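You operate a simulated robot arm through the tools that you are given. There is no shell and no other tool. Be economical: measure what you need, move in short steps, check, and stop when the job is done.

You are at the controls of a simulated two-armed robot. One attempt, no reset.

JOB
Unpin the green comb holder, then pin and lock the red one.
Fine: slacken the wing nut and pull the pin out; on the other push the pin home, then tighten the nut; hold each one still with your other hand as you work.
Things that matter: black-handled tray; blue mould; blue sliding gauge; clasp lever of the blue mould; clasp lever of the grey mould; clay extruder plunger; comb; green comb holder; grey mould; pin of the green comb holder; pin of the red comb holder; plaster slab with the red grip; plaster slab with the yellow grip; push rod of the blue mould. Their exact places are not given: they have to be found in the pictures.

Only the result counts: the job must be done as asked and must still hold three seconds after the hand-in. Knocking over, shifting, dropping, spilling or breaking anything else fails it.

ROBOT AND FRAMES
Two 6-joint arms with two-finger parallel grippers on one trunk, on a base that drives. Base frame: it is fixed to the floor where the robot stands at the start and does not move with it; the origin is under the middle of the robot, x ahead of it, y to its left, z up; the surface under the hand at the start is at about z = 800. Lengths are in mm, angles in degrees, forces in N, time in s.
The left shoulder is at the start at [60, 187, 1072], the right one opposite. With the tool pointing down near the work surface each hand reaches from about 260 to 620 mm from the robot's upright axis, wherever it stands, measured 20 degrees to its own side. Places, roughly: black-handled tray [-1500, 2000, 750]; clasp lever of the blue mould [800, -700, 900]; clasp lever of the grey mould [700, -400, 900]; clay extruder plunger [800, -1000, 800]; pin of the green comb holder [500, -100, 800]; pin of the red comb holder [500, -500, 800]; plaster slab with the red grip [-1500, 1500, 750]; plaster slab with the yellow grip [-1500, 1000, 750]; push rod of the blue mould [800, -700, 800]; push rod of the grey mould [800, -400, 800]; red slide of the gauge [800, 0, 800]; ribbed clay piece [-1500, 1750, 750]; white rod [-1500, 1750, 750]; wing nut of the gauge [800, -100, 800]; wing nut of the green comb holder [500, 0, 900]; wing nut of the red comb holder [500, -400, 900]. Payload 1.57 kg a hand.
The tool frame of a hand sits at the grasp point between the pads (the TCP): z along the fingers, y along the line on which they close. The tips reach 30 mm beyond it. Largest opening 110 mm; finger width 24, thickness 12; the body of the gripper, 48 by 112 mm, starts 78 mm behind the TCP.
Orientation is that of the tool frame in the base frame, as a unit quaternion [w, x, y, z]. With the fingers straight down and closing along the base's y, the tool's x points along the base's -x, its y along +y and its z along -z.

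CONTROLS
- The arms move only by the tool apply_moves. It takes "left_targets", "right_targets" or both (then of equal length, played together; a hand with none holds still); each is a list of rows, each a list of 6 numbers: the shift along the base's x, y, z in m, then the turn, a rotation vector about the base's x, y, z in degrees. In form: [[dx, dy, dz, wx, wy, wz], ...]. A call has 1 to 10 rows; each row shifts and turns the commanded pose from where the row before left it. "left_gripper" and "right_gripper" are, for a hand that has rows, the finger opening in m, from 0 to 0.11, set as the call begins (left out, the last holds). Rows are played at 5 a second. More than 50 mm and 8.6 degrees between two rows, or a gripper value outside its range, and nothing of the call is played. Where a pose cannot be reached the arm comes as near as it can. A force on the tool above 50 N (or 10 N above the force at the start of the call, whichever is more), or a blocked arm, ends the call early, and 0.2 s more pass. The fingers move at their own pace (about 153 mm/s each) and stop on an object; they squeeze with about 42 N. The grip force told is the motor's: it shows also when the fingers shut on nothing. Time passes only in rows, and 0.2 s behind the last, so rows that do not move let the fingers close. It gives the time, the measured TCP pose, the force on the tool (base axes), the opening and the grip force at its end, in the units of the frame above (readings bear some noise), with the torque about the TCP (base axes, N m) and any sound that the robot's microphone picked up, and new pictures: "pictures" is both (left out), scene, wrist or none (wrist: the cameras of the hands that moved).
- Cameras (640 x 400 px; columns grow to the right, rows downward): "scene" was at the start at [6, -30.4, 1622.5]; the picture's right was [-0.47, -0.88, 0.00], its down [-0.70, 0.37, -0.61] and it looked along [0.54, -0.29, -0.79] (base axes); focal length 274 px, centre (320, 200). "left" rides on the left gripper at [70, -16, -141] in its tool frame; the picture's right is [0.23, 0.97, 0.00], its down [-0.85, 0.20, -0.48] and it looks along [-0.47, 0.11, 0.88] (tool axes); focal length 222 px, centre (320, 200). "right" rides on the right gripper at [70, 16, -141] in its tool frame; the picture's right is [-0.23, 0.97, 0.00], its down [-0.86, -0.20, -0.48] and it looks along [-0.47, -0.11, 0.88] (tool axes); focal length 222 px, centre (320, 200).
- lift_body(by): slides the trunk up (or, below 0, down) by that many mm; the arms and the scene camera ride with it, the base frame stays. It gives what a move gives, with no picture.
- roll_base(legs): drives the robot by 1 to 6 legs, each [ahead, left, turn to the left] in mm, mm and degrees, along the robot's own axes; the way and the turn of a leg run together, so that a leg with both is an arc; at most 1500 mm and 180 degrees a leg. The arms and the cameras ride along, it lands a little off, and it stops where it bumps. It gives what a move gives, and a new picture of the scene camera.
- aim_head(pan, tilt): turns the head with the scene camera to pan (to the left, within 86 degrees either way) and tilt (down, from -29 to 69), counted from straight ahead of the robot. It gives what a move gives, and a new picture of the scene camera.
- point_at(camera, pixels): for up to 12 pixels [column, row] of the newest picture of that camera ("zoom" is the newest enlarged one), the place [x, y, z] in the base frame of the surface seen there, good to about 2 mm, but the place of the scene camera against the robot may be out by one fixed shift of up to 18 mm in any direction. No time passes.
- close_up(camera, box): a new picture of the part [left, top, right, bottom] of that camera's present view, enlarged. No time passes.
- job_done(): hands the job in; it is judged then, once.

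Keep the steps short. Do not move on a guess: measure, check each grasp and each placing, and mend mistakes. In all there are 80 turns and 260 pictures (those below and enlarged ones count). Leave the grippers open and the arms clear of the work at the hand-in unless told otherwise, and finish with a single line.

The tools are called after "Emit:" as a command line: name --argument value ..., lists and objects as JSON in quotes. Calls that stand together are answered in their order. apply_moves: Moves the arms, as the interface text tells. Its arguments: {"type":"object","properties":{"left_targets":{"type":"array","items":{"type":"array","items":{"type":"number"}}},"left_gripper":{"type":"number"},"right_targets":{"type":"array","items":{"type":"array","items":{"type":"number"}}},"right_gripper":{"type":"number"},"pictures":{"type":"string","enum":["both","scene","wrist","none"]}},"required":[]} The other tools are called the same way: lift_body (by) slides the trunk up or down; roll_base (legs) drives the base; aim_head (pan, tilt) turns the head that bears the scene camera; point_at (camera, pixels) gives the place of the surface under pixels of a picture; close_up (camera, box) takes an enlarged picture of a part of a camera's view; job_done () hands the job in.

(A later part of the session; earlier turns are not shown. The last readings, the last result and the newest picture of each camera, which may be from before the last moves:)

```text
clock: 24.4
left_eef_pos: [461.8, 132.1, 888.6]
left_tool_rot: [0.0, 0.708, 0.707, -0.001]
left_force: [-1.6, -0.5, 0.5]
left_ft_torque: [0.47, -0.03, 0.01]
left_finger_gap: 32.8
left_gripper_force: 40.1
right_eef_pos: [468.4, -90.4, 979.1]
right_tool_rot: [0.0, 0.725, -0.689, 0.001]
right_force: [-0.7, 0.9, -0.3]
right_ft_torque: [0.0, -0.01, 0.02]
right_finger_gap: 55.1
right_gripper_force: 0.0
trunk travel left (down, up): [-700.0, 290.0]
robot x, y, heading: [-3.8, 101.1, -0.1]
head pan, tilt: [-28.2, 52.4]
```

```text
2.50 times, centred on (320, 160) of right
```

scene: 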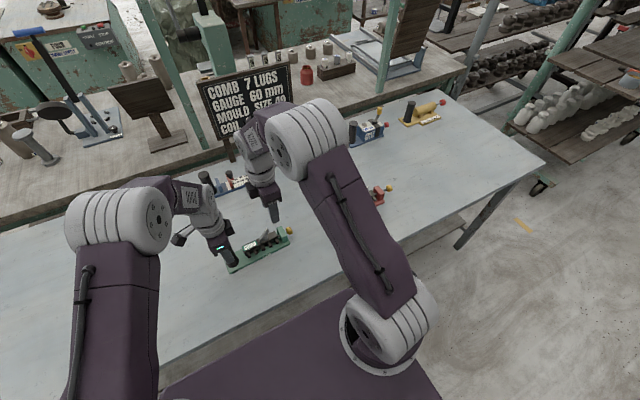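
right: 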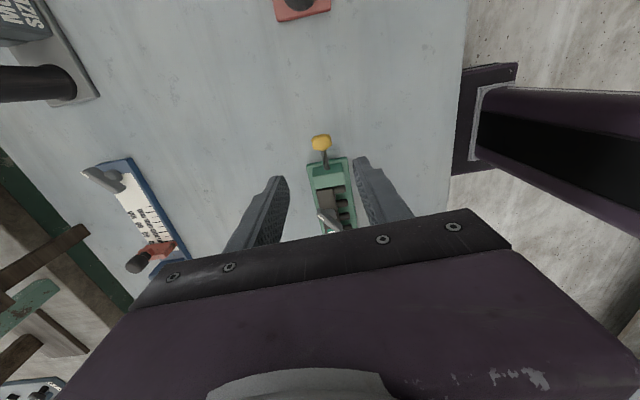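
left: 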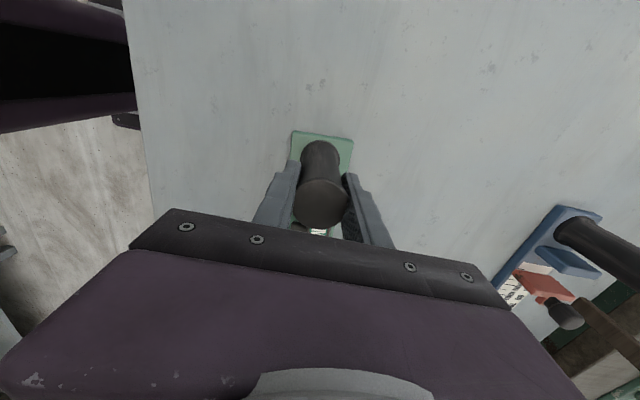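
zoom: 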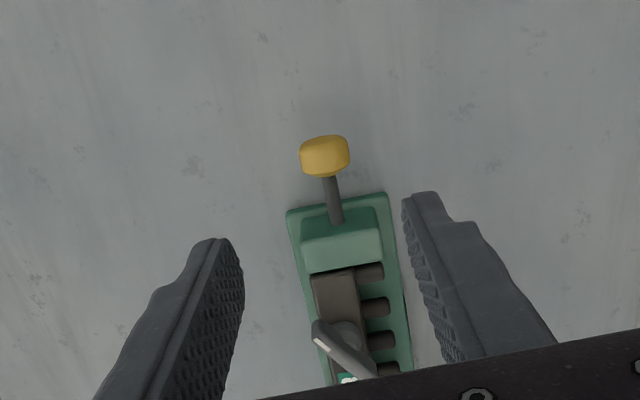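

The pin is well out. I'll measure knob and bracket for the record before letting go of the post.

Emit:
point_at --camera "right" --pixels '[[321, 137], [321, 143], [324, 170], [324, 179], [325, 159]]'

Emit:
apply_moves --left_targets '[[0, 0, 0, 0, 0, 0], [0, 0, 0, 0, 0, 0], [0, 0, 0, 0, 0, 0]]' --left_gripper 0.09 --pictures "none"

Emit:
apply_moves --left_targets '[[0, 0, 0.03, 0, 0, 0], [0, 0, 0.04, 0, 0, 0], [0, 0, 0.05, 0, 0, 0], [0, 0, 0.05, 0, 0, 0], [0, 0, 0.03, 0, 0, 0]]' --right_targets '[[0, 0, 0.02, 0, 0, 0], [0, 0, 0.02, 0, 0, 0], [0, 0, 0.04, 0, 0, 0], [0, 0, 0.04, 0, 0, 0], [0, 0, 0.04, 0, 0, 0]]' --pictures "both"

```text
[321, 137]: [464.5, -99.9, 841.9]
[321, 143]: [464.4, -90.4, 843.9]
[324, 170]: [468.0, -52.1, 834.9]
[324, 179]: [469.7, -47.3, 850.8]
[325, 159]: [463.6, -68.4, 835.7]
```

```text
clock: 25.1
left_eef_pos: [461.2, 132.6, 889.4]
left_tool_rot: [0.0, 0.708, 0.706, -0.001]
left_force: [0.2, -0.1, -0.3]
left_ft_torque: [-0.01, 0.02, -0.03]
left_finger_gap: 89.8
left_gripper_force: 0.1
right_eef_pos: [466.3, -91.0, 979.2]
right_tool_rot: [0.0, 0.725, -0.689, -0.001]
right_force: [-1.0, 0.4, -0.1]
right_ft_torque: [0.0, -0.01, 0.0]
right_finger_gap: 55.0
right_gripper_force: 0.1
trunk travel left (down, up): [-700.0, 290.0]
robot x, y, heading: [0.2, 101.6, -0.3]
head pan, tilt: [-28.2, 52.4]
```

```text
clock: 26.4
left_eef_pos: [462.2, 132.1, 1089.8]
left_tool_rot: [-0.001, 0.708, 0.706, -0.001]
left_force: [0.5, 0.3, 0.6]
left_ft_torque: [-0.01, -0.03, 0.01]
left_finger_gap: 90.1
left_gripper_force: 0.0
right_eef_pos: [467.1, -91.1, 1139.2]
right_tool_rot: [0.001, 0.724, -0.689, -0.001]
right_force: [1.0, -0.9, -0.2]
right_ft_torque: [0.01, -0.02, 0.01]
right_finger_gap: 54.9
right_gripper_force: 0.1
trunk travel left (down, up): [-700.0, 290.0]
robot x, y, heading: [-2.6, 98.9, -0.1]
head pan, tilt: [-28.2, 52.4]
```

scene: 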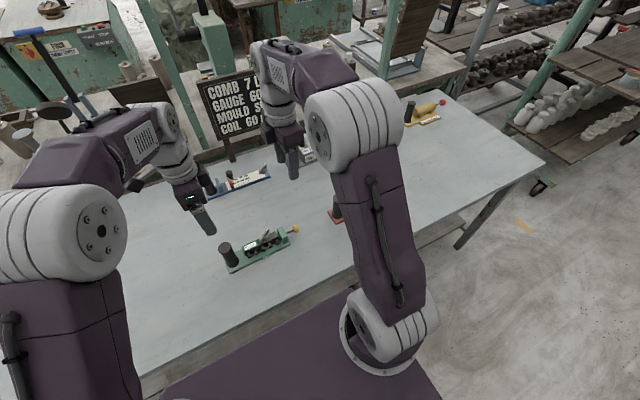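
right: 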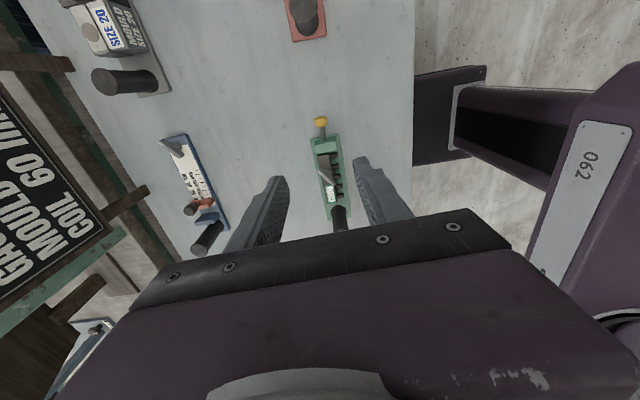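
left: 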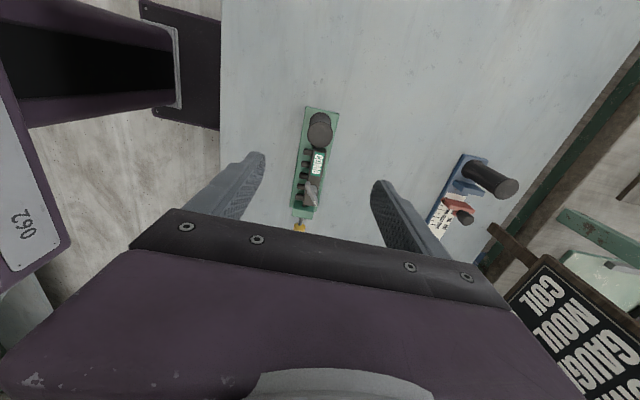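

Green is done, and the pin stays out. Now I'll drive 365 mm to the right, so the red holder sits where the green one did relative to me.

Emit:
roll_base --legs '[[0, -365, 0]]'

```text
clock: 28.7
left_eef_pos: [462.1, -233.5, 1089.1]
left_tool_rot: [0.0, 0.706, 0.708, -0.001]
left_force: [0.6, -0.1, -1.0]
left_ft_torque: [0.01, 0.0, -0.03]
left_finger_gap: 89.9
left_gripper_force: 0.2
right_eef_pos: [469.0, -455.1, 1138.2]
right_tool_rot: [0.0, 0.725, -0.688, 0.0]
right_force: [0.4, 0.4, -0.1]
right_ft_torque: [0.04, 0.0, -0.01]
right_finger_gap: 55.2
right_gripper_force: 0.0
trunk travel left (down, up): [-700.0, 290.0]
robot x, y, heading: [1.3, -266.9, -0.0]
head pan, tilt: [-28.2, 52.4]
```

scene: 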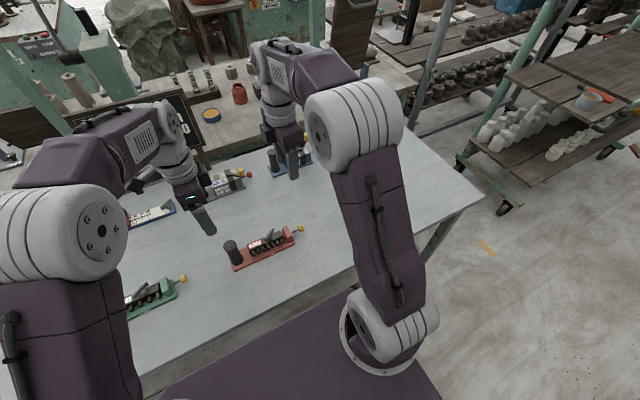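

Now locating the red post, nut and pin with the wrist cameras.

Emit:
close_up --camera "left" --box '[240, 80, 400, 240]'

Emit:
close_up --camera "right" --box '[240, 80, 400, 240]'

```text
2.50 times, centred on (320, 160) of left
```

zoom: 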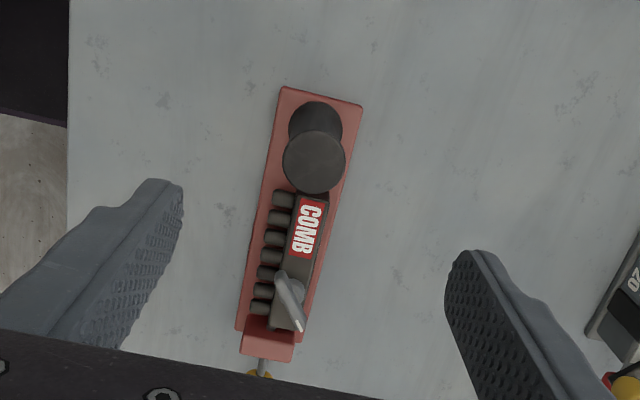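

```text
2.50 times, centred on (320, 160) of right
```

zoom: 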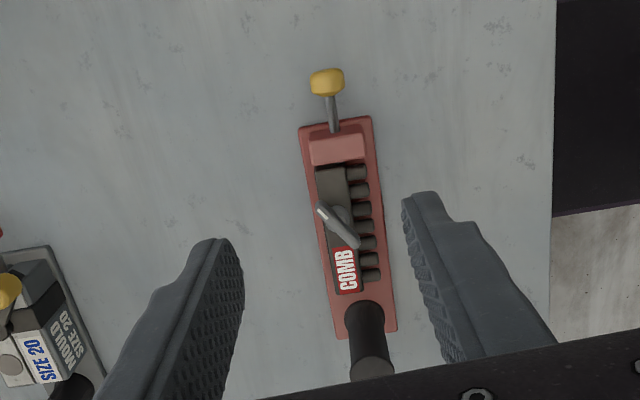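

Emit:
point_at --camera "zoom" --pixels '[[312, 84], [326, 80], [342, 82], [328, 70], [330, 92], [331, 105], [320, 150], [362, 148], [338, 140], [325, 213], [339, 226], [355, 243]]'

Emit:
point_at --camera "left" --pixels '[[318, 160], [306.5, 160], [329, 160], [318, 149], [318, 171]]'

```text
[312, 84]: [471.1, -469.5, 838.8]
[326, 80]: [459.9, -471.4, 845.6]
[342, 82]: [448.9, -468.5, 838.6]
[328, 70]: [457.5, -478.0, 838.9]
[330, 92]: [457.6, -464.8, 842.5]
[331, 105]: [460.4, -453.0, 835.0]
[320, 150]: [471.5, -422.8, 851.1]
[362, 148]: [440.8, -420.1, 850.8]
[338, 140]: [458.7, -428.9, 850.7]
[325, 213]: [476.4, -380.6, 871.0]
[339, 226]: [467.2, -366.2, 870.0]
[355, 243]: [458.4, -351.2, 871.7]
```

```text
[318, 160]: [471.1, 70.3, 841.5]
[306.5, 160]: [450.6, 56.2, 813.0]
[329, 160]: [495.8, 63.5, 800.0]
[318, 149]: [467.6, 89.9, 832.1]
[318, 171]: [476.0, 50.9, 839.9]
```

The left full picture was stale, so I'll take a fresh enlarged left view and measure in it.

Emit:
close_up --camera "left" --box '[240, 80, 400, 240]'

Emit:
point_at --camera "zoom" --pixels '[[314, 161], [285, 161], [343, 161], [314, 132], [314, 189], [284, 88], [362, 104], [298, 325], [280, 275]]'

```text
2.50 times, centred on (320, 160) of left
```

zoom: 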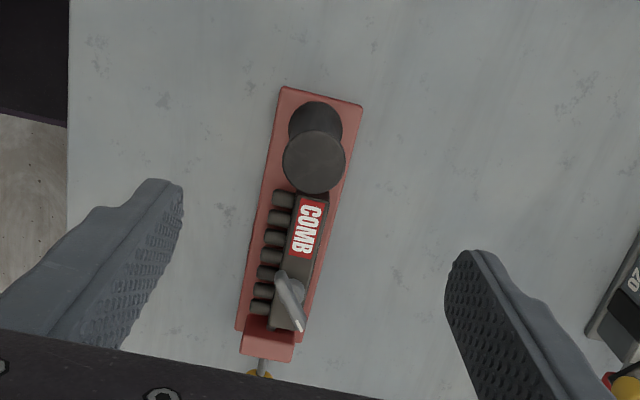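

```text
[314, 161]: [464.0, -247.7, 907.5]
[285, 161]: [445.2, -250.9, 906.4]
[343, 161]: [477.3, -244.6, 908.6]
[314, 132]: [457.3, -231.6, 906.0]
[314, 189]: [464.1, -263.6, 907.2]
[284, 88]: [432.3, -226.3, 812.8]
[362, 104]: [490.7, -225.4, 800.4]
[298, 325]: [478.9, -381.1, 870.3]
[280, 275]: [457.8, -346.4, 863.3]
```

Red post centre is about (461.5,-247.5); the knob is about (459.5,-470.5). The left hand goes onto the post, and the right hand goes above the knob.

Emit:
apply_moves --left_targets '[[0, -0.007, -0.02, 0, 0, 0], [0, -0.007, -0.03, 0, 0, 0], [0, 0, -0.03, 0, 0, 0], [0, 0, -0.03, 0, 0, 0], [0, 0, -0.03, 0, 0, 0], [0, 0, -0.03, 0, 0, 0], [0, 0, -0.03, 0, 0, 0], [0, 0, 0, 0, 0, 0]]' --right_targets '[[-0.0045, -0.009, -0.03, 0, 0, 0], [-0.0045, -0.008, -0.03, 0, 0, 0], [0, 0, -0.03, 0, 0, 0], [0, 0, -0.04, 0, 0, 0], [0, 0, -0.04, 0, 0, 0], [0, 0, -0.04, 0, 0, 0], [0, 0, -0.04, 0, 0, 0], [0, 0, 0, 0, 0, 0]]' --pictures "wrist"

```text
clock: 30.5
left_eef_pos: [462.1, -246.9, 888.9]
left_tool_rot: [-0.001, 0.707, 0.707, -0.001]
left_force: [-0.3, 0.3, -0.1]
left_ft_torque: [0.01, 0.02, 0.0]
left_finger_gap: 90.1
left_gripper_force: 0.1
right_eef_pos: [457.3, -472.3, 888.2]
right_tool_rot: [-0.001, 0.726, -0.688, 0.0]
right_force: [-0.8, -0.9, 0.6]
right_ft_torque: [0.0, -0.03, 0.0]
right_finger_gap: 55.0
right_gripper_force: 0.1
trunk travel left (down, up): [-700.0, 290.0]
robot x, y, heading: [-1.9, -262.1, 0.3]
head pan, tilt: [-28.2, 52.4]
```

right: 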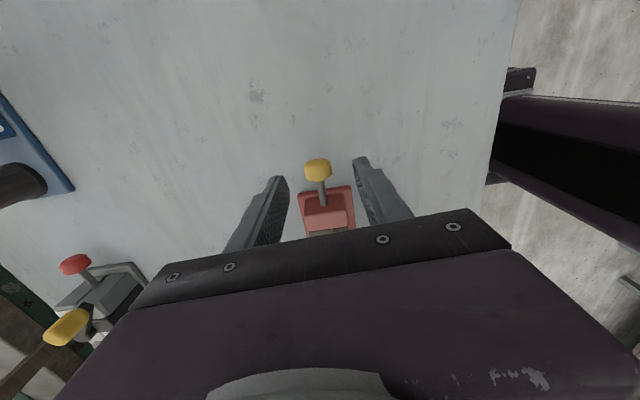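
left: 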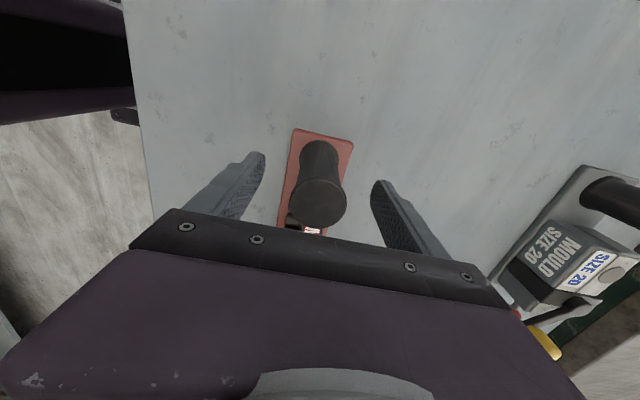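

Both are centred. Closing the left hand on the post and lowering the right hand around the knob.

Emit:
apply_moves --left_targets '[[0, 0, 0, 0, 0, 0], [0, 0, 0, 0, 0, 0], [0, 0, 0, 0, 0, 0], [0, 0, 0, 0, 0, 0]]' --left_gripper 0.02 --right_targets '[[0.001, 0, -0.02, 0, 0, 0], [0, 0, -0.02, 0, 0, 0], [0, 0, -0.01, 0, 0, 0], [0, 0, 0, 0, 0, 0]]' --pictures "wrist"

Emit:
apply_moves --right_targets '[[0, 0, 0, 0, 0, 0], [0, 0, 0, 0, 0, 0], [0, 0, 0, 0, 0, 0]]' --right_gripper 0.0 --pictures "wrist"

```text
clock: 31.5
left_eef_pos: [463.9, -246.3, 889.0]
left_tool_rot: [-0.001, 0.707, 0.707, 0.0]
left_force: [-0.3, 0.9, -0.2]
left_ft_torque: [0.45, -0.13, -0.03]
left_finger_gap: 33.2
left_gripper_force: 41.0
right_eef_pos: [461.8, -472.4, 836.6]
right_tool_rot: [-0.001, 0.727, -0.687, 0.0]
right_force: [0.9, 0.4, 0.2]
right_ft_torque: [0.01, -0.01, -0.03]
right_finger_gap: 55.0
right_gripper_force: 0.0
trunk travel left (down, up): [-700.0, 290.0]
robot x, y, heading: [-1.9, -261.5, 0.1]
head pan, tilt: [-28.2, 52.4]
```

right: 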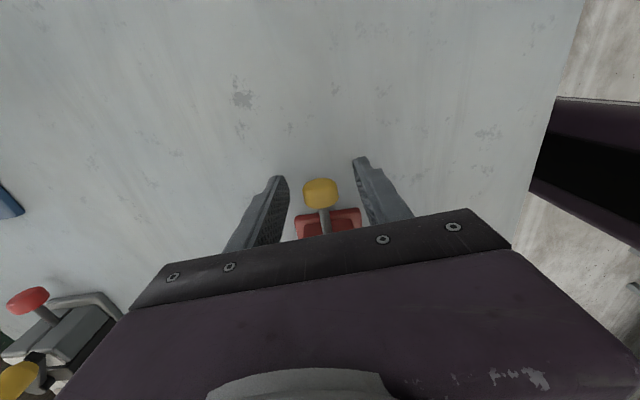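
left: 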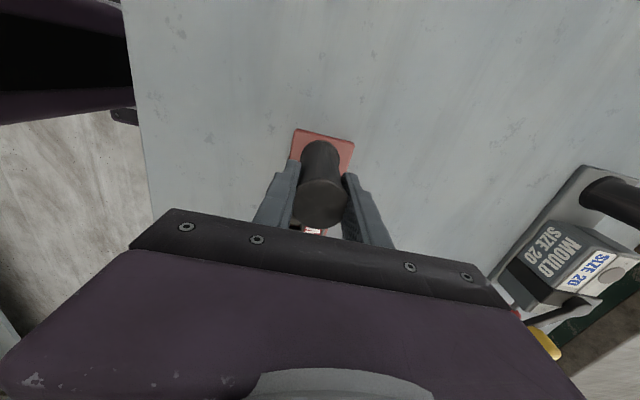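

```text
clock: 32.3
left_eef_pos: [463.7, -246.6, 889.3]
left_tool_rot: [0.0, 0.707, 0.707, 0.0]
left_force: [-2.5, 2.0, 2.8]
left_ft_torque: [-0.07, -0.01, 0.01]
left_finger_gap: 33.0
left_gripper_force: 41.0
right_eef_pos: [460.5, -472.1, 837.9]
right_tool_rot: [0.0, 0.726, -0.688, 0.0]
right_force: [2.4, -0.3, 0.4]
right_ft_torque: [-0.03, 0.02, -0.65]
right_finger_gap: 25.0
right_gripper_force: 37.0
trunk travel left (down, up): [-700.0, 290.0]
robot x, y, heading: [-2.5, -265.4, 0.3]
head pan, tilt: [-28.2, 52.4]
```

right: 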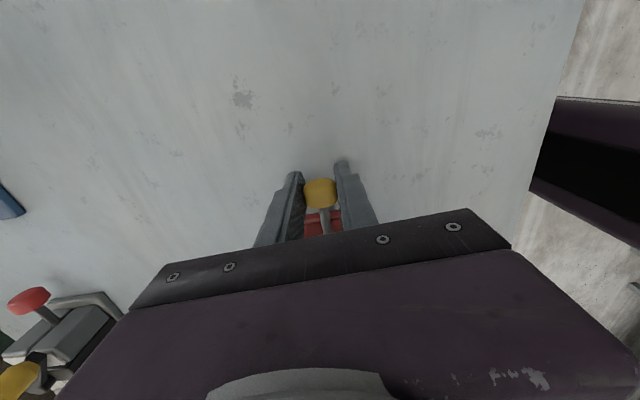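

Both are gripped. The axis from knob to post runs almost exactly along +y. Pushing in.

Emit:
apply_moves --right_targets '[[0, 0.003, 0, 0, 0, 0], [0, 0.003, 0, 0, 0, 0], [0, 0.003, 0, 0, 0, 0], [0, 0.003, 0, 0, 0, 0], [0, 0.003, 0, 0, 0, 0], [0, 0.003, 0, 0, 0, 0], [0, 0, 0, 0, 0, 0]]' --pictures "wrist"

```text
clock: 33.9
left_eef_pos: [463.6, -248.2, 889.0]
left_tool_rot: [0.0, 0.707, 0.708, -0.001]
left_force: [-2.0, 0.9, 6.5]
left_ft_torque: [-0.7, 0.05, -0.11]
left_finger_gap: 32.9
left_gripper_force: 41.1
right_eef_pos: [461.8, -453.8, 837.1]
right_tool_rot: [0.0, 0.726, -0.687, 0.0]
right_force: [3.2, -0.3, -4.3]
right_ft_torque: [-0.61, 0.05, -0.6]
right_finger_gap: 25.1
right_gripper_force: 37.1
trunk travel left (down, up): [-700.0, 290.0]
robot x, y, heading: [1.0, -269.2, -0.1]
head pan, tilt: [-28.2, 52.4]
```

right: 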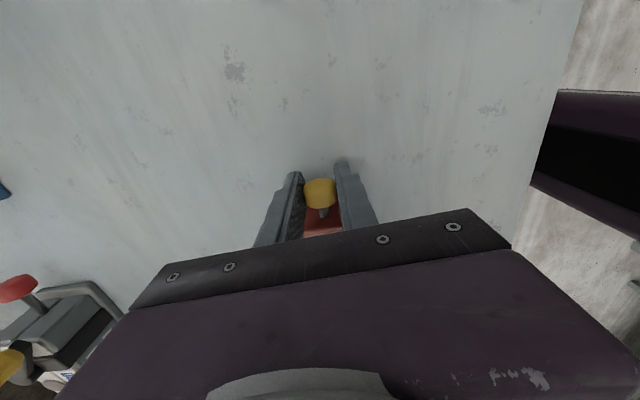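

Free for 18 mm. Pushing on to the stop in 1.5 mm rows.

Emit:
apply_moves --right_targets '[[0, 0.0015, 0, 0, 0, 0], [0, 0.0015, 0, 0, 0, 0], [0, 0.0015, 0, 0, 0, 0], [0, 0.0015, 0, 0, 0, 0], [0, 0, 0, 0, 0, 0]]' --pictures "none"

```text
clock: 35.1
left_eef_pos: [463.0, -246.3, 889.7]
left_tool_rot: [-0.001, 0.706, 0.708, 0.0]
left_force: [-0.6, 13.9, 9.4]
left_ft_torque: [-0.55, -0.09, 0.06]
left_finger_gap: 32.8
left_gripper_force: 41.0
right_eef_pos: [460.7, -449.9, 837.9]
right_tool_rot: [0.0, 0.726, -0.688, 0.0]
right_force: [1.0, -14.0, -4.7]
right_ft_torque: [-0.3, -0.03, -0.56]
right_finger_gap: 25.1
right_gripper_force: 36.6
trunk travel left (down, up): [-700.0, 290.0]
robot x, y, heading: [-3.1, -264.6, 0.1]
head pan, tilt: [-28.2, 52.4]
```

A 14 N resistance at about 22 mm suggests it's home. I'll press a little more to confirm.

Emit:
apply_moves --right_targets '[[0, 0.0015, 0, 0, 0, 0], [0, 0.0015, 0, 0, 0, 0], [0, 0, 0, 0, 0, 0]]' --pictures "wrist"

```text
clock: 35.9
left_eef_pos: [462.8, -246.3, 889.1]
left_tool_rot: [-0.002, 0.707, 0.708, 0.0]
left_force: [-0.9, 29.0, 11.0]
left_ft_torque: [0.32, -0.27, -0.11]
left_finger_gap: 32.6
left_gripper_force: 41.7
right_eef_pos: [461.1, -445.9, 838.7]
right_tool_rot: [0.0, 0.726, -0.688, 0.0]
right_force: [4.0, -31.6, -3.1]
right_ft_torque: [0.08, 0.08, -0.77]
right_finger_gap: 25.3
right_gripper_force: 36.2
trunk travel left (down, up): [-700.0, 290.0]
robot x, y, heading: [3.3, -268.2, 0.2]
head pan, tilt: [-28.2, 52.4]
```

right: 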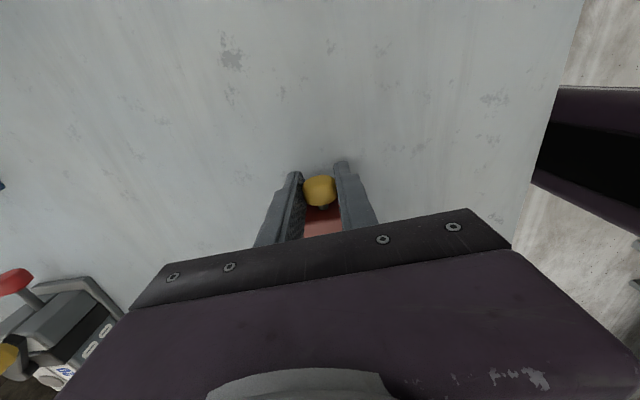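

32 N against a solid stop: the pin is home. Opening and lifting to check.

Emit:
apply_moves --right_targets '[[0, 0, 0, 0, 0, 0], [0, -0.002, 0, 0, 0, 0], [0, 0, 0, 0, 0, 0]]' --right_gripper 0.055 --pictures "none"

Emit:
apply_moves --right_targets '[[0, 0, 0.03, 0, 0, 0], [0, 0, 0.04, 0, 0, 0], [0, 0.02, 0.04, 0, 0, 8], [0.006, 0.025, 0.03, 0, 0, 8]]' --pictures "wrist"

Emit:
close_up --camera "right" --box '[240, 80, 400, 240]'

```text
clock: 36.7
left_eef_pos: [463.2, -247.6, 888.8]
left_tool_rot: [0.0, 0.707, 0.708, -0.002]
left_force: [0.9, -0.6, -0.5]
left_ft_torque: [0.37, 0.05, -0.02]
left_finger_gap: 33.2
left_gripper_force: 41.2
right_eef_pos: [461.9, -448.1, 838.0]
right_tool_rot: [0.001, 0.726, -0.688, 0.0]
right_force: [-0.4, 0.4, 0.4]
right_ft_torque: [-0.01, 0.02, -0.02]
right_finger_gap: 55.2
right_gripper_force: 0.1
trunk travel left (down, up): [-700.0, 290.0]
robot x, y, heading: [0.4, -265.5, 0.2]
head pan, tilt: [-28.2, 52.4]
```

```text
clock: 37.7
left_eef_pos: [463.8, -246.6, 888.6]
left_tool_rot: [0.0, 0.707, 0.708, -0.001]
left_force: [-0.7, 1.5, 1.0]
left_ft_torque: [-0.19, -0.08, -0.04]
left_finger_gap: 33.2
left_gripper_force: 41.0
right_eef_pos: [464.9, -398.9, 978.2]
right_tool_rot: [0.0, 0.815, -0.58, 0.0]
right_force: [0.9, 0.3, -0.3]
right_ft_torque: [0.01, -0.02, -0.03]
right_finger_gap: 54.8
right_gripper_force: 0.0
trunk travel left (down, up): [-700.0, 290.0]
robot x, y, heading: [0.0, -264.0, -0.0]
head pan, tilt: [-28.2, 52.4]
```

right: 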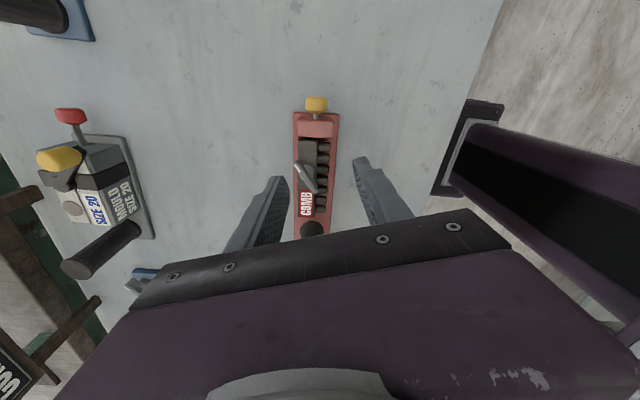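

```text
2.50 times, centred on (320, 160) of right
```

zoom: 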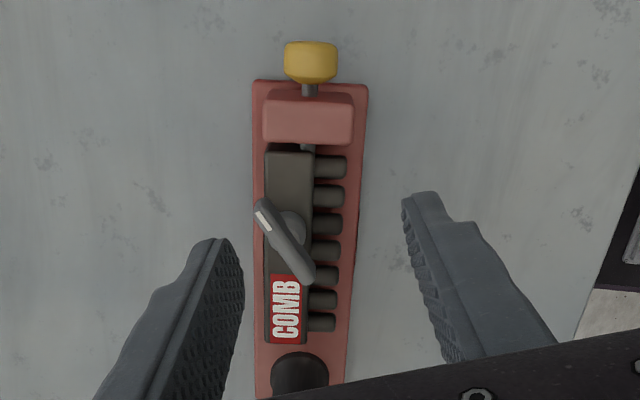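

The pin is home, with the same short shaft gap the green one had. Measuring the red nut.

Emit:
point_at --camera "zoom" --pixels '[[260, 207], [272, 222], [284, 241], [295, 258], [308, 277], [312, 62], [310, 90], [308, 125]]'

```text
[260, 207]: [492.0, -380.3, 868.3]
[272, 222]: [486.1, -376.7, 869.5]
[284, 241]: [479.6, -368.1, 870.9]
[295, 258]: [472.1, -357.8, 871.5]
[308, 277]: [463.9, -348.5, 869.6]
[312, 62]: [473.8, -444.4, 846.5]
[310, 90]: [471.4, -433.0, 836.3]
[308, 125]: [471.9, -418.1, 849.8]
```

The knob now reads x≈474 against 460 before, which is suspicious. It could be arm lag or the holder may have turned. I'll settle and measure again from both cameras.

Emit:
apply_moves --right_targets '[[0, 0, 0, 0, 0, 0], [0, 0, 0, 0, 0, 0]]' --left_targets '[[0, 0, 0, 0, 0, 0], [0, 0, 0, 0, 0, 0]]' --pictures "both"

Emit:
close_up --camera "left" --box '[250, 110, 410, 250]'

Emit:
point_at --camera "right" --pixels '[[317, 105], [315, 146], [295, 112], [339, 113], [296, 165], [306, 178], [314, 192], [312, 228]]'

Emit:
point_at --camera "left" --pixels '[[293, 130], [354, 141], [320, 203], [295, 203], [345, 203]]'

```text
clock: 38.3
left_eef_pos: [464.0, -247.3, 890.0]
left_tool_rot: [-0.001, 0.707, 0.707, -0.001]
left_force: [0.0, 0.6, 0.2]
left_ft_torque: [-0.09, -0.1, 0.08]
left_finger_gap: 33.1
left_gripper_force: 41.0
right_eef_pos: [466.3, -399.4, 977.8]
right_tool_rot: [0.001, 0.815, -0.58, 0.0]
right_force: [0.3, 0.5, 0.5]
right_ft_torque: [0.01, 0.0, 0.01]
right_finger_gap: 55.2
right_gripper_force: 0.0
trunk travel left (down, up): [-700.0, 290.0]
robot x, y, heading: [-0.1, -266.8, 0.2]
head pan, tilt: [-28.2, 52.4]
```

scene: 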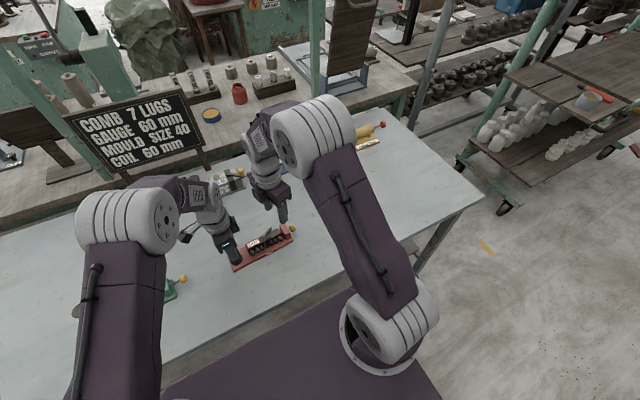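
right: 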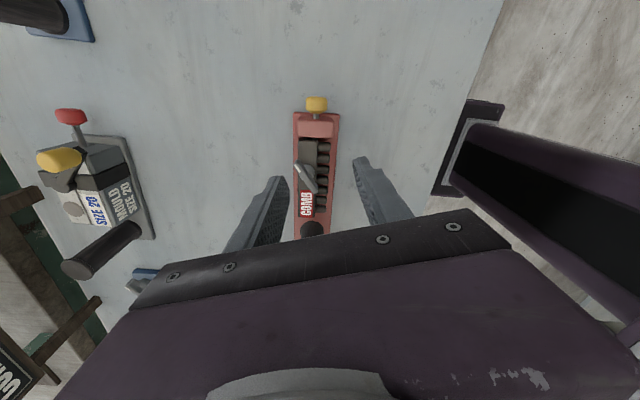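
left: 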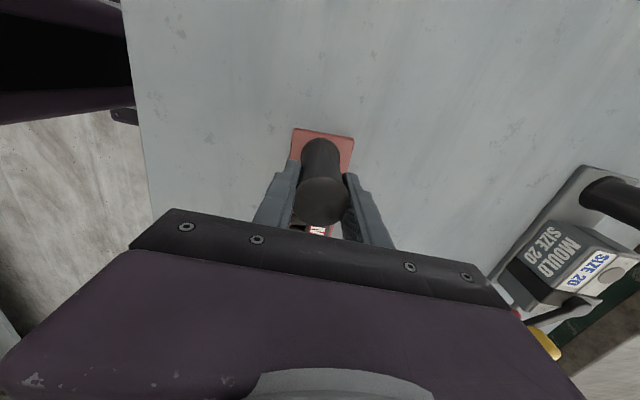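

```text
2.86 times, centred on (330, 180) of left
```

zoom: 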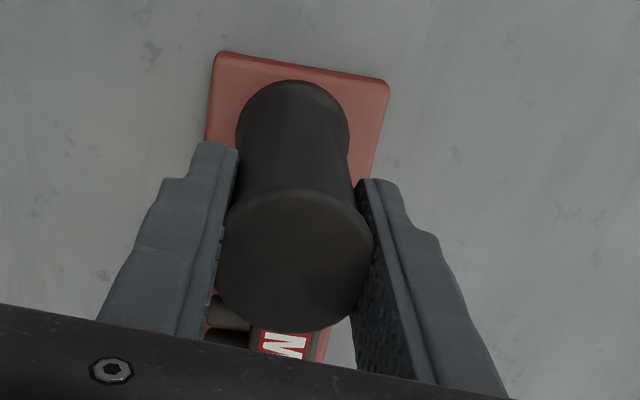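

```text
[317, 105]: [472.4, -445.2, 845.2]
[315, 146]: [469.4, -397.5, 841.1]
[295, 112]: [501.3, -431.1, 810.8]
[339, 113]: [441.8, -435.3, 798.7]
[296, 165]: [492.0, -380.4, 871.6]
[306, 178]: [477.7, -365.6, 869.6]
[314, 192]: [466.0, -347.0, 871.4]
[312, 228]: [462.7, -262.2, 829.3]
```

```text
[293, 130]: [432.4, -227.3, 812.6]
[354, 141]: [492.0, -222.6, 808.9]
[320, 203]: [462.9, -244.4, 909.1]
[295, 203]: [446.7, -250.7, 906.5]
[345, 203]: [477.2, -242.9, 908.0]
```

The holder has really turned about 3° around its post (bracket end +12 mm in x); I'll correct that at the end. The nut bar now runs (492,-380)→(464.5,-347.5), centre (478,-364), at 130°. I'll move above it with yaw 130°.

Emit:
apply_moves --right_targets '[[0.004, 0.012, 0, 0, 0, 7], [0.004, 0.012, -0.01, 0, 0, 7], [0.004, 0.011, -0.02, 0, 0, 7], [0, 0, 0, 0, 0, 0]]' --pictures "wrist"

Emit:
close_up --camera "right" --box '[240, 100, 400, 220]'

```text
clock: 39.3
left_eef_pos: [463.2, -246.7, 889.6]
left_tool_rot: [0.0, 0.707, 0.708, -0.001]
left_force: [0.5, 0.3, 0.4]
left_ft_torque: [-0.15, -0.16, 0.16]
left_finger_gap: 33.0
left_gripper_force: 41.0
right_eef_pos: [478.0, -366.8, 947.7]
right_tool_rot: [-0.001, 0.907, -0.421, 0.001]
right_force: [-0.1, -0.1, -0.3]
right_ft_torque: [-0.03, -0.04, -0.01]
right_finger_gap: 55.0
right_gripper_force: 0.2
trunk travel left (down, up): [-700.0, 290.0]
robot x, y, heading: [-0.7, -264.5, 0.1]
head pan, tilt: [-28.2, 52.4]
```

right: 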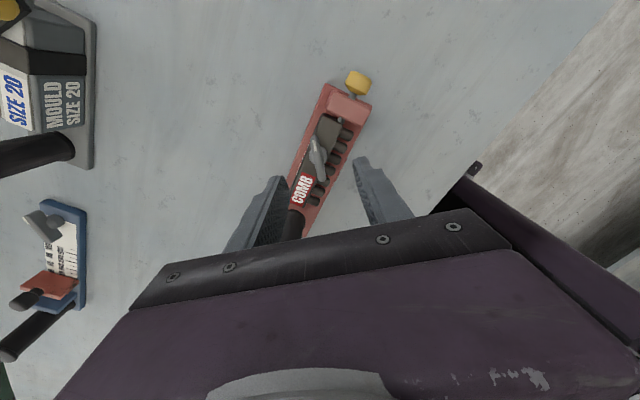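

```text
3.33 times, centred on (320, 160) of right
```

zoom: 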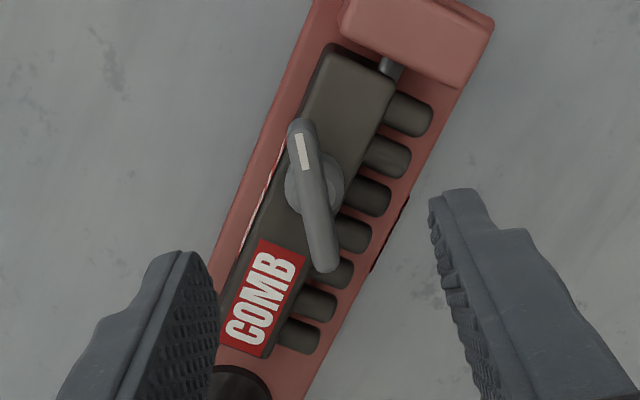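

Emit:
point_at --camera "zoom" --pixels '[[302, 140], [308, 170], [313, 195], [319, 225], [326, 255], [295, 123], [328, 270]]'

```text
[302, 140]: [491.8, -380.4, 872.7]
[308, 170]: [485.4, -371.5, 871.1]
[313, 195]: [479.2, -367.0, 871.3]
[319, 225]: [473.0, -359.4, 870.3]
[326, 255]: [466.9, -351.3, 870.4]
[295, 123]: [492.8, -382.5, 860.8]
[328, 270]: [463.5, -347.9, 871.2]
```

The bar centre (478.5,-365.5) at 131° matches the hand (478,-366.8, 130°). Descending to z≈879 and closing.

Emit:
apply_moves --right_targets '[[0, 0.0005, -0.02, 0, 0, 0], [0, 0, -0.02, 0, 0, 0], [0, 0, -0.02, 0, 0, 0], [0, 0, -0.01, 0, 0, 0], [0, 0, 0, 0, 0, 0]]' --right_gripper 0.045 --pictures "wrist"

Emit:
apply_moves --right_targets '[[0, 0, 0, 0, 0, 0], [0, 0, 0, 0, 0, 0], [0, 0, 0, 0, 0, 0]]' --right_gripper 0.0 --pictures "wrist"

```text
clock: 40.5
left_eef_pos: [462.3, -248.0, 888.9]
left_tool_rot: [0.0, 0.706, 0.708, -0.001]
left_force: [1.0, 0.3, 0.2]
left_ft_torque: [-0.17, -0.13, 0.15]
left_finger_gap: 33.0
left_gripper_force: 41.0
right_eef_pos: [478.3, -365.9, 878.3]
right_tool_rot: [0.0, 0.906, -0.422, 0.0]
right_force: [-0.4, 0.5, 0.6]
right_ft_torque: [0.01, 0.02, 0.0]
right_finger_gap: 45.0
right_gripper_force: 0.1
trunk travel left (down, up): [-700.0, 290.0]
robot x, y, heading: [-0.7, -264.4, 0.2]
head pan, tilt: [-28.2, 52.4]
```

right: 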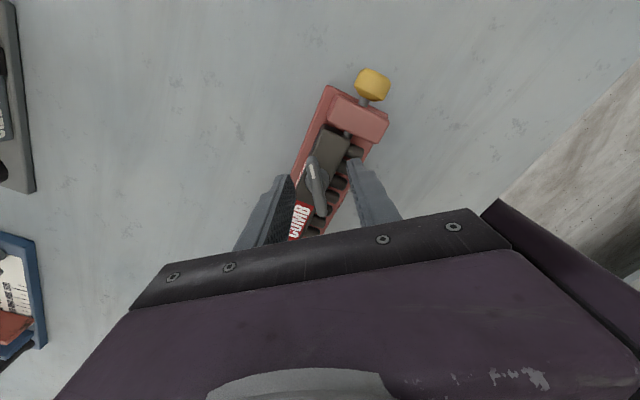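

```text
clock: 41.3
left_eef_pos: [463.0, -247.7, 890.6]
left_tool_rot: [0.0, 0.706, 0.708, 0.0]
left_force: [-5.0, -6.5, 0.2]
left_ft_torque: [-0.17, -0.14, 0.05]
left_finger_gap: 33.1
left_gripper_force: 40.9
right_eef_pos: [478.8, -368.2, 878.8]
right_tool_rot: [-0.001, 0.907, -0.422, 0.0]
right_force: [5.6, 6.7, -0.1]
right_ft_torque: [-0.13, 0.14, -0.67]
right_finger_gap: 9.4
right_gripper_force: 27.5
trunk travel left (down, up): [-700.0, 290.0]
robot x, y, heading: [-2.7, -263.2, 0.0]
head pan, tilt: [-28.2, 52.4]
```

right: 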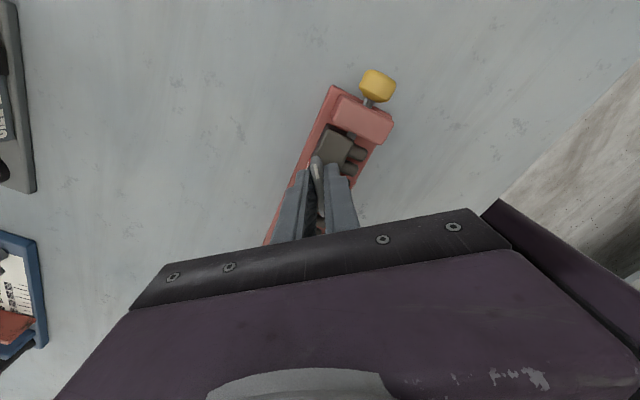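

Gripped at 9.4 mm. Easing the small side load and turning clockwise 40°.

Emit:
apply_moves --right_targets '[[0.0005, 0.0006, 0, 0, 0, 0], [0, 0, 0, 0, 0, -5], [0, 0, 0, 0, 0, -5], [0, 0, 0, 0, 0, -5], [0, 0, 0, 0, 0, -5], [0, 0, 0, 0, 0, -5], [0, 0, 0, 0, 0, -5], [0, 0, 0, 0, 0, -5], [0, 0, 0, 0, 0, -5]]' --pictures "wrist"

```text
clock: 43.3
left_eef_pos: [464.3, -246.1, 890.0]
left_tool_rot: [0.0, 0.707, 0.707, 0.0]
left_force: [6.9, 7.8, 1.3]
left_ft_torque: [-0.04, -0.24, 0.8]
left_finger_gap: 33.3
left_gripper_force: 41.1
right_eef_pos: [477.9, -366.9, 878.9]
right_tool_rot: [0.001, 0.707, -0.707, 0.001]
right_force: [-8.5, -6.9, 2.1]
right_ft_torque: [0.11, 0.2, 0.11]
right_finger_gap: 8.3
right_gripper_force: 27.0
trunk travel left (down, up): [-700.0, 290.0]
robot x, y, heading: [-2.9, -265.8, 0.3]
head pan, tilt: [-28.2, 52.4]
```

right: 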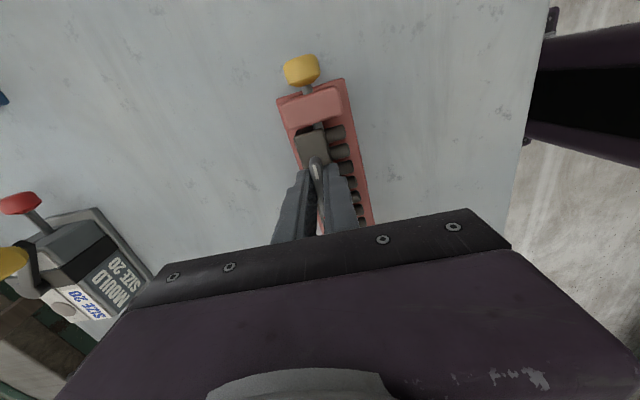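

Turning well. Easing the side load (−8.5, −7 N) and turning another 45° clockwise.

Emit:
apply_moves --right_targets '[[-0.0007, -0.0006, 0, 0, 0, 0], [0, 0, 0, 0, 0, -5], [0, 0, 0, 0, 0, -5], [0, 0, 0, 0, 0, -5], [0, 0, 0, 0, 0, -5], [0, 0, 0, 0, 0, -5], [0, 0, 0, 0, 0, -5], [0, 0, 0, 0, 0, -5], [0, 0, 0, 0, 0, -5], [0, 0, 0, 0, 0, -5]]' --pictures "wrist"

```text
clock: 45.5
left_eef_pos: [461.4, -247.5, 889.7]
left_tool_rot: [0.0, 0.707, 0.708, -0.001]
left_force: [7.7, -2.0, 0.0]
left_ft_torque: [0.11, -0.37, 0.76]
left_finger_gap: 33.2
left_gripper_force: 41.1
right_eef_pos: [478.1, -365.9, 878.0]
right_tool_rot: [0.0, -0.383, 0.924, 0.0]
right_force: [-9.4, 2.3, 0.8]
right_ft_torque: [-0.27, 0.49, 0.09]
right_finger_gap: 8.7
right_gripper_force: 27.3
trunk travel left (down, up): [-700.0, 290.0]
robot x, y, heading: [1.6, -263.7, 0.1]
head pan, tilt: [-28.2, 52.4]
```

right: 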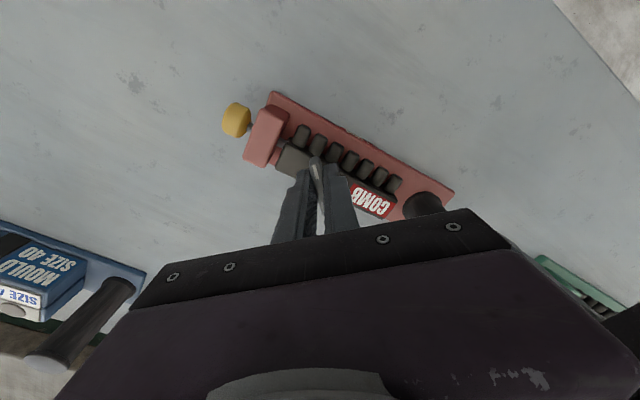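

85° done, low torque. Continuing clockwise toward the tight end, about 35° more.

Emit:
apply_moves --right_targets '[[-0.001, 0, 0, 0, 0, 0], [0, 0, 0, 0, 0, -5], [0, 0, 0, 0, 0, -5], [0, 0, 0, 0, 0, -5], [0, 0, 0, 0, 0, -5], [0, 0, 0, 0, 0, -5], [0, 0, 0, 0, 0, -5]]' --pictures "wrist"

```text
clock: 47.1
left_eef_pos: [464.1, -248.9, 889.7]
left_tool_rot: [0.001, 0.707, 0.708, -0.002]
left_force: [11.4, -28.8, -6.3]
left_ft_torque: [0.03, 0.05, 0.23]
left_finger_gap: 33.2
left_gripper_force: 40.8
right_eef_pos: [478.1, -367.3, 879.0]
right_tool_rot: [0.0, -0.131, 0.991, 0.0]
right_force: [-12.2, 30.1, 8.8]
right_ft_torque: [0.63, 0.0, 0.73]
right_finger_gap: 10.1
right_gripper_force: 28.8
trunk travel left (down, up): [-700.0, 290.0]
robot x, y, heading: [-0.6, -265.1, 0.2]
head pan, tilt: [-28.2, 52.4]
```

right: 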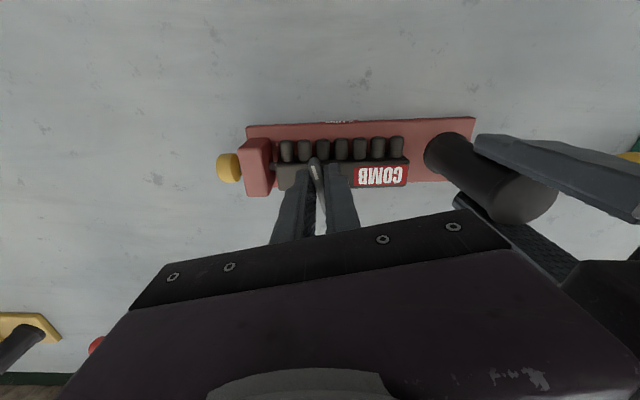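

Torque is +0.73 N·m and the gap is widening, so it's reaching the tight end. I'll relieve the +30 N side load with +2 mm in y, then give a final firm 6° turn.

Emit:
apply_moves --right_targets '[[-0.0005, 0.001, 0, 0, 0, 0], [-0.0005, 0.001, 0, 0, 0, 0], [0, 0, 0, 0, 0, -3], [0, 0, 0, 0, 0, -3], [0, 0, 0, 0, 0, 0]]' --pictures "wrist"

Emit:
close_up --camera "right" --box '[220, 100, 440, 220]'

```text
clock: 48.3
left_eef_pos: [462.7, -246.8, 890.2]
left_tool_rot: [-0.001, 0.706, 0.708, 0.0]
left_force: [10.2, -14.5, -0.5]
left_ft_torque: [-0.71, -0.32, 0.35]
left_finger_gap: 33.2
left_gripper_force: 41.4
right_eef_pos: [476.8, -364.3, 880.3]
right_tool_rot: [0.0, -0.079, 0.997, 0.0]
right_force: [-10.0, 15.1, 1.0]
right_ft_torque: [0.29, 0.1, 0.78]
right_finger_gap: 12.3
right_gripper_force: 29.3
trunk travel left (down, up): [-700.0, 290.0]
robot x, y, heading: [-1.4, -264.2, -0.1]
head pan, tilt: [-28.2, 52.4]
```

right: 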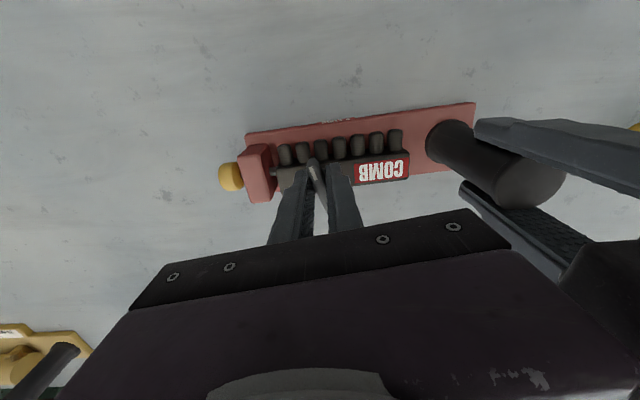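

```text
2.91 times, centred on (330, 160) of right
```

zoom: 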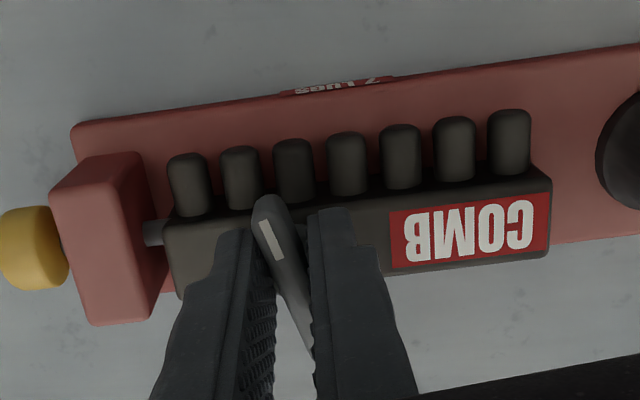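

The hand now slips relative to the bar (gap 12 mm): the nut is tight at its stop, with the mark as it was on the locked green one. I'll relieve the torque, open and lift.

Emit:
apply_moves --right_targets '[[0, 0, 0, 0, 0, 4], [0, 0, 0, 0, 0, 3], [0, 0, 0, 0, 0, 0]]' --pictures "none"

Emit:
apply_moves --right_targets '[[0, 0, 0, 0, 0, 0], [0, 0, 0, 0, 0, 0], [0, 0, 0.03, 0, 0, 0], [0, 0, 0.03, 0, 0, 0], [0, 0, 0.03, 0, 0, 0], [-0.02, -0.02, 0.03, 0, 0, 0], [0, 0, 0, 0, 0, 0]]' --right_gripper 0.05 --pictures "wrist"

Emit:
close_up --camera "right" --box '[230, 80, 430, 205]'

```text
clock: 49.1
left_eef_pos: [464.2, -248.1, 890.2]
left_tool_rot: [-0.001, 0.707, 0.708, 0.0]
left_force: [11.3, -12.9, 1.7]
left_ft_torque: [-0.22, -0.22, 0.31]
left_finger_gap: 33.3
left_gripper_force: 41.1
right_eef_pos: [477.0, -364.7, 878.2]
right_tool_rot: [-0.001, -0.14, 0.99, 0.0]
right_force: [-10.0, 12.9, 0.0]
right_ft_torque: [0.24, 0.12, 0.67]
right_finger_gap: 9.3
right_gripper_force: 27.6
trunk travel left (down, up): [-700.0, 290.0]
robot x, y, heading: [-6.3, -263.6, 0.3]
head pan, tilt: [-28.2, 52.4]
```

```text
clock: 50.7
left_eef_pos: [461.3, -248.2, 888.8]
left_tool_rot: [0.0, 0.707, 0.707, -0.001]
left_force: [-2.0, -0.6, 1.8]
left_ft_torque: [0.43, 0.04, 0.03]
left_finger_gap: 33.4
left_gripper_force: 40.7
right_eef_pos: [455.4, -385.6, 997.6]
right_tool_rot: [0.001, -0.14, 0.99, 0.0]
right_force: [0.2, -0.2, 0.3]
right_ft_torque: [0.0, 0.03, -0.02]
right_finger_gap: 50.4
right_gripper_force: 0.0
trunk travel left (down, up): [-700.0, 290.0]
robot x, y, heading: [1.2, -263.4, 0.0]
head pan, tilt: [-28.2, 52.4]
```

right: 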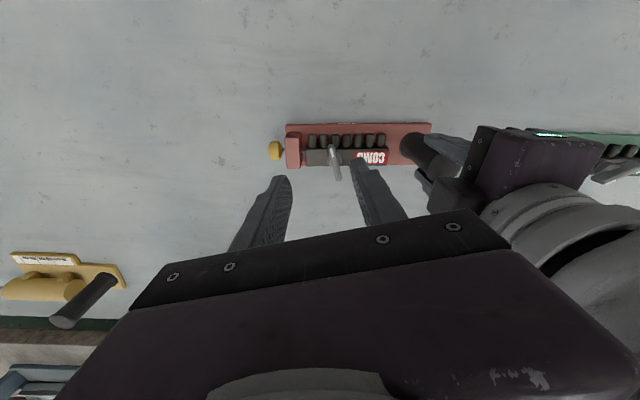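

```text
3.20 times, centred on (330, 142) of right
```

zoom: 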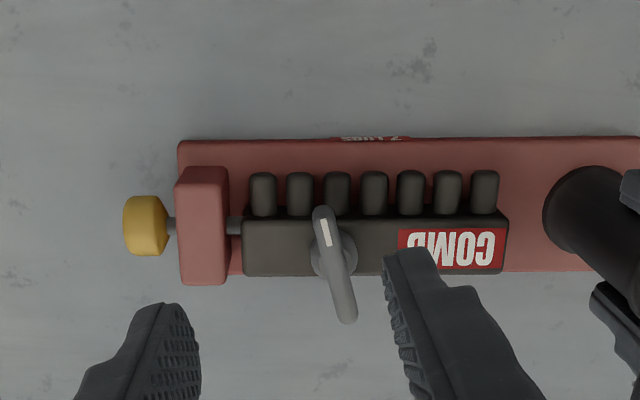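

Emit:
point_at --camera "zoom" --pixels '[[183, 146], [560, 141], [148, 225], [200, 205], [182, 200], [225, 200], [320, 212], [350, 318], [335, 265], [300, 148]]'

```text
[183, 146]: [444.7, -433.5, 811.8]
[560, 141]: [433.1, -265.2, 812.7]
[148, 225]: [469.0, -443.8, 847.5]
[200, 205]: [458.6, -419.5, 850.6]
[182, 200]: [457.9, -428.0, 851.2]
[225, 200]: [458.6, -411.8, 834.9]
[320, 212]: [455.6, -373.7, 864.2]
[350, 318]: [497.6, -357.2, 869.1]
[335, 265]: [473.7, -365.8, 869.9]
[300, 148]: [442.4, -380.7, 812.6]
```

Pin home, nut tight. The holder's edge is now at 94° against about 90° originally, so I'll swing it back by turning the left hand (still gripping the post) −4°.

Emit:
apply_moves --left_targets '[[0, 0, 0, 0, 0, -1], [0, 0, 0, 0, 0, -1], [0, 0, 0, 0, 0, -1], [0, 0, 0, 0, 0, -1], [0, 0, 0, 0, 0, 0], [0, 0, 0, 0, 0, 0]]' --pictures "wrist"

Emit:
close_up --camera "right" --box '[230, 80, 430, 205]'

Emit:
point_at --camera "zoom" --pixels '[[183, 148], [560, 141], [148, 225], [200, 205], [320, 212], [350, 318]]'

```text
clock: 52.1
left_eef_pos: [462.9, -247.2, 888.7]
left_tool_rot: [-0.001, 0.73, 0.683, -0.001]
left_force: [-0.7, 2.1, 1.4]
left_ft_torque: [0.64, -0.21, 0.07]
left_finger_gap: 33.0
left_gripper_force: 41.2
right_eef_pos: [456.1, -384.1, 997.0]
right_tool_rot: [-0.001, -0.139, 0.99, 0.0]
right_force: [0.3, -0.6, 0.0]
right_ft_torque: [0.02, 0.0, 0.02]
right_finger_gap: 50.0
right_gripper_force: 0.1
trunk travel left (down, up): [-700.0, 290.0]
robot x, y, heading: [2.6, -263.7, 0.4]
head pan, tilt: [-28.2, 52.4]
```

left: 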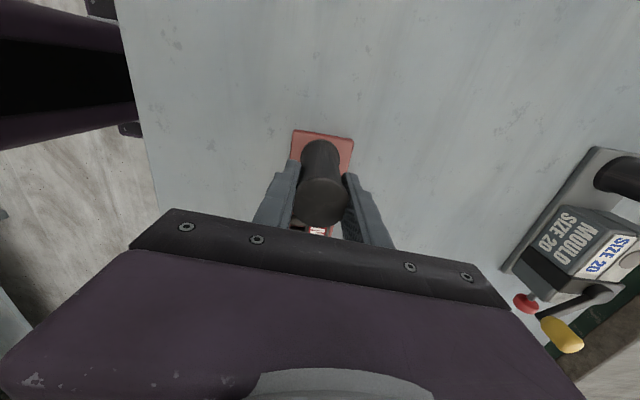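

```text
3.20 times, centred on (330, 142) of right
```

zoom: 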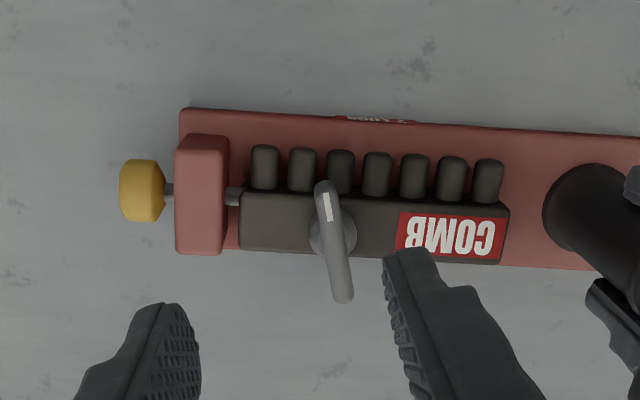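

```text
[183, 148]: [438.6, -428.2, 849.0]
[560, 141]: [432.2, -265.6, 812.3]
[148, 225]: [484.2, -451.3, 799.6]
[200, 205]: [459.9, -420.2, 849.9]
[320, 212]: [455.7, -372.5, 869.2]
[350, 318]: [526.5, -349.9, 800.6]
```

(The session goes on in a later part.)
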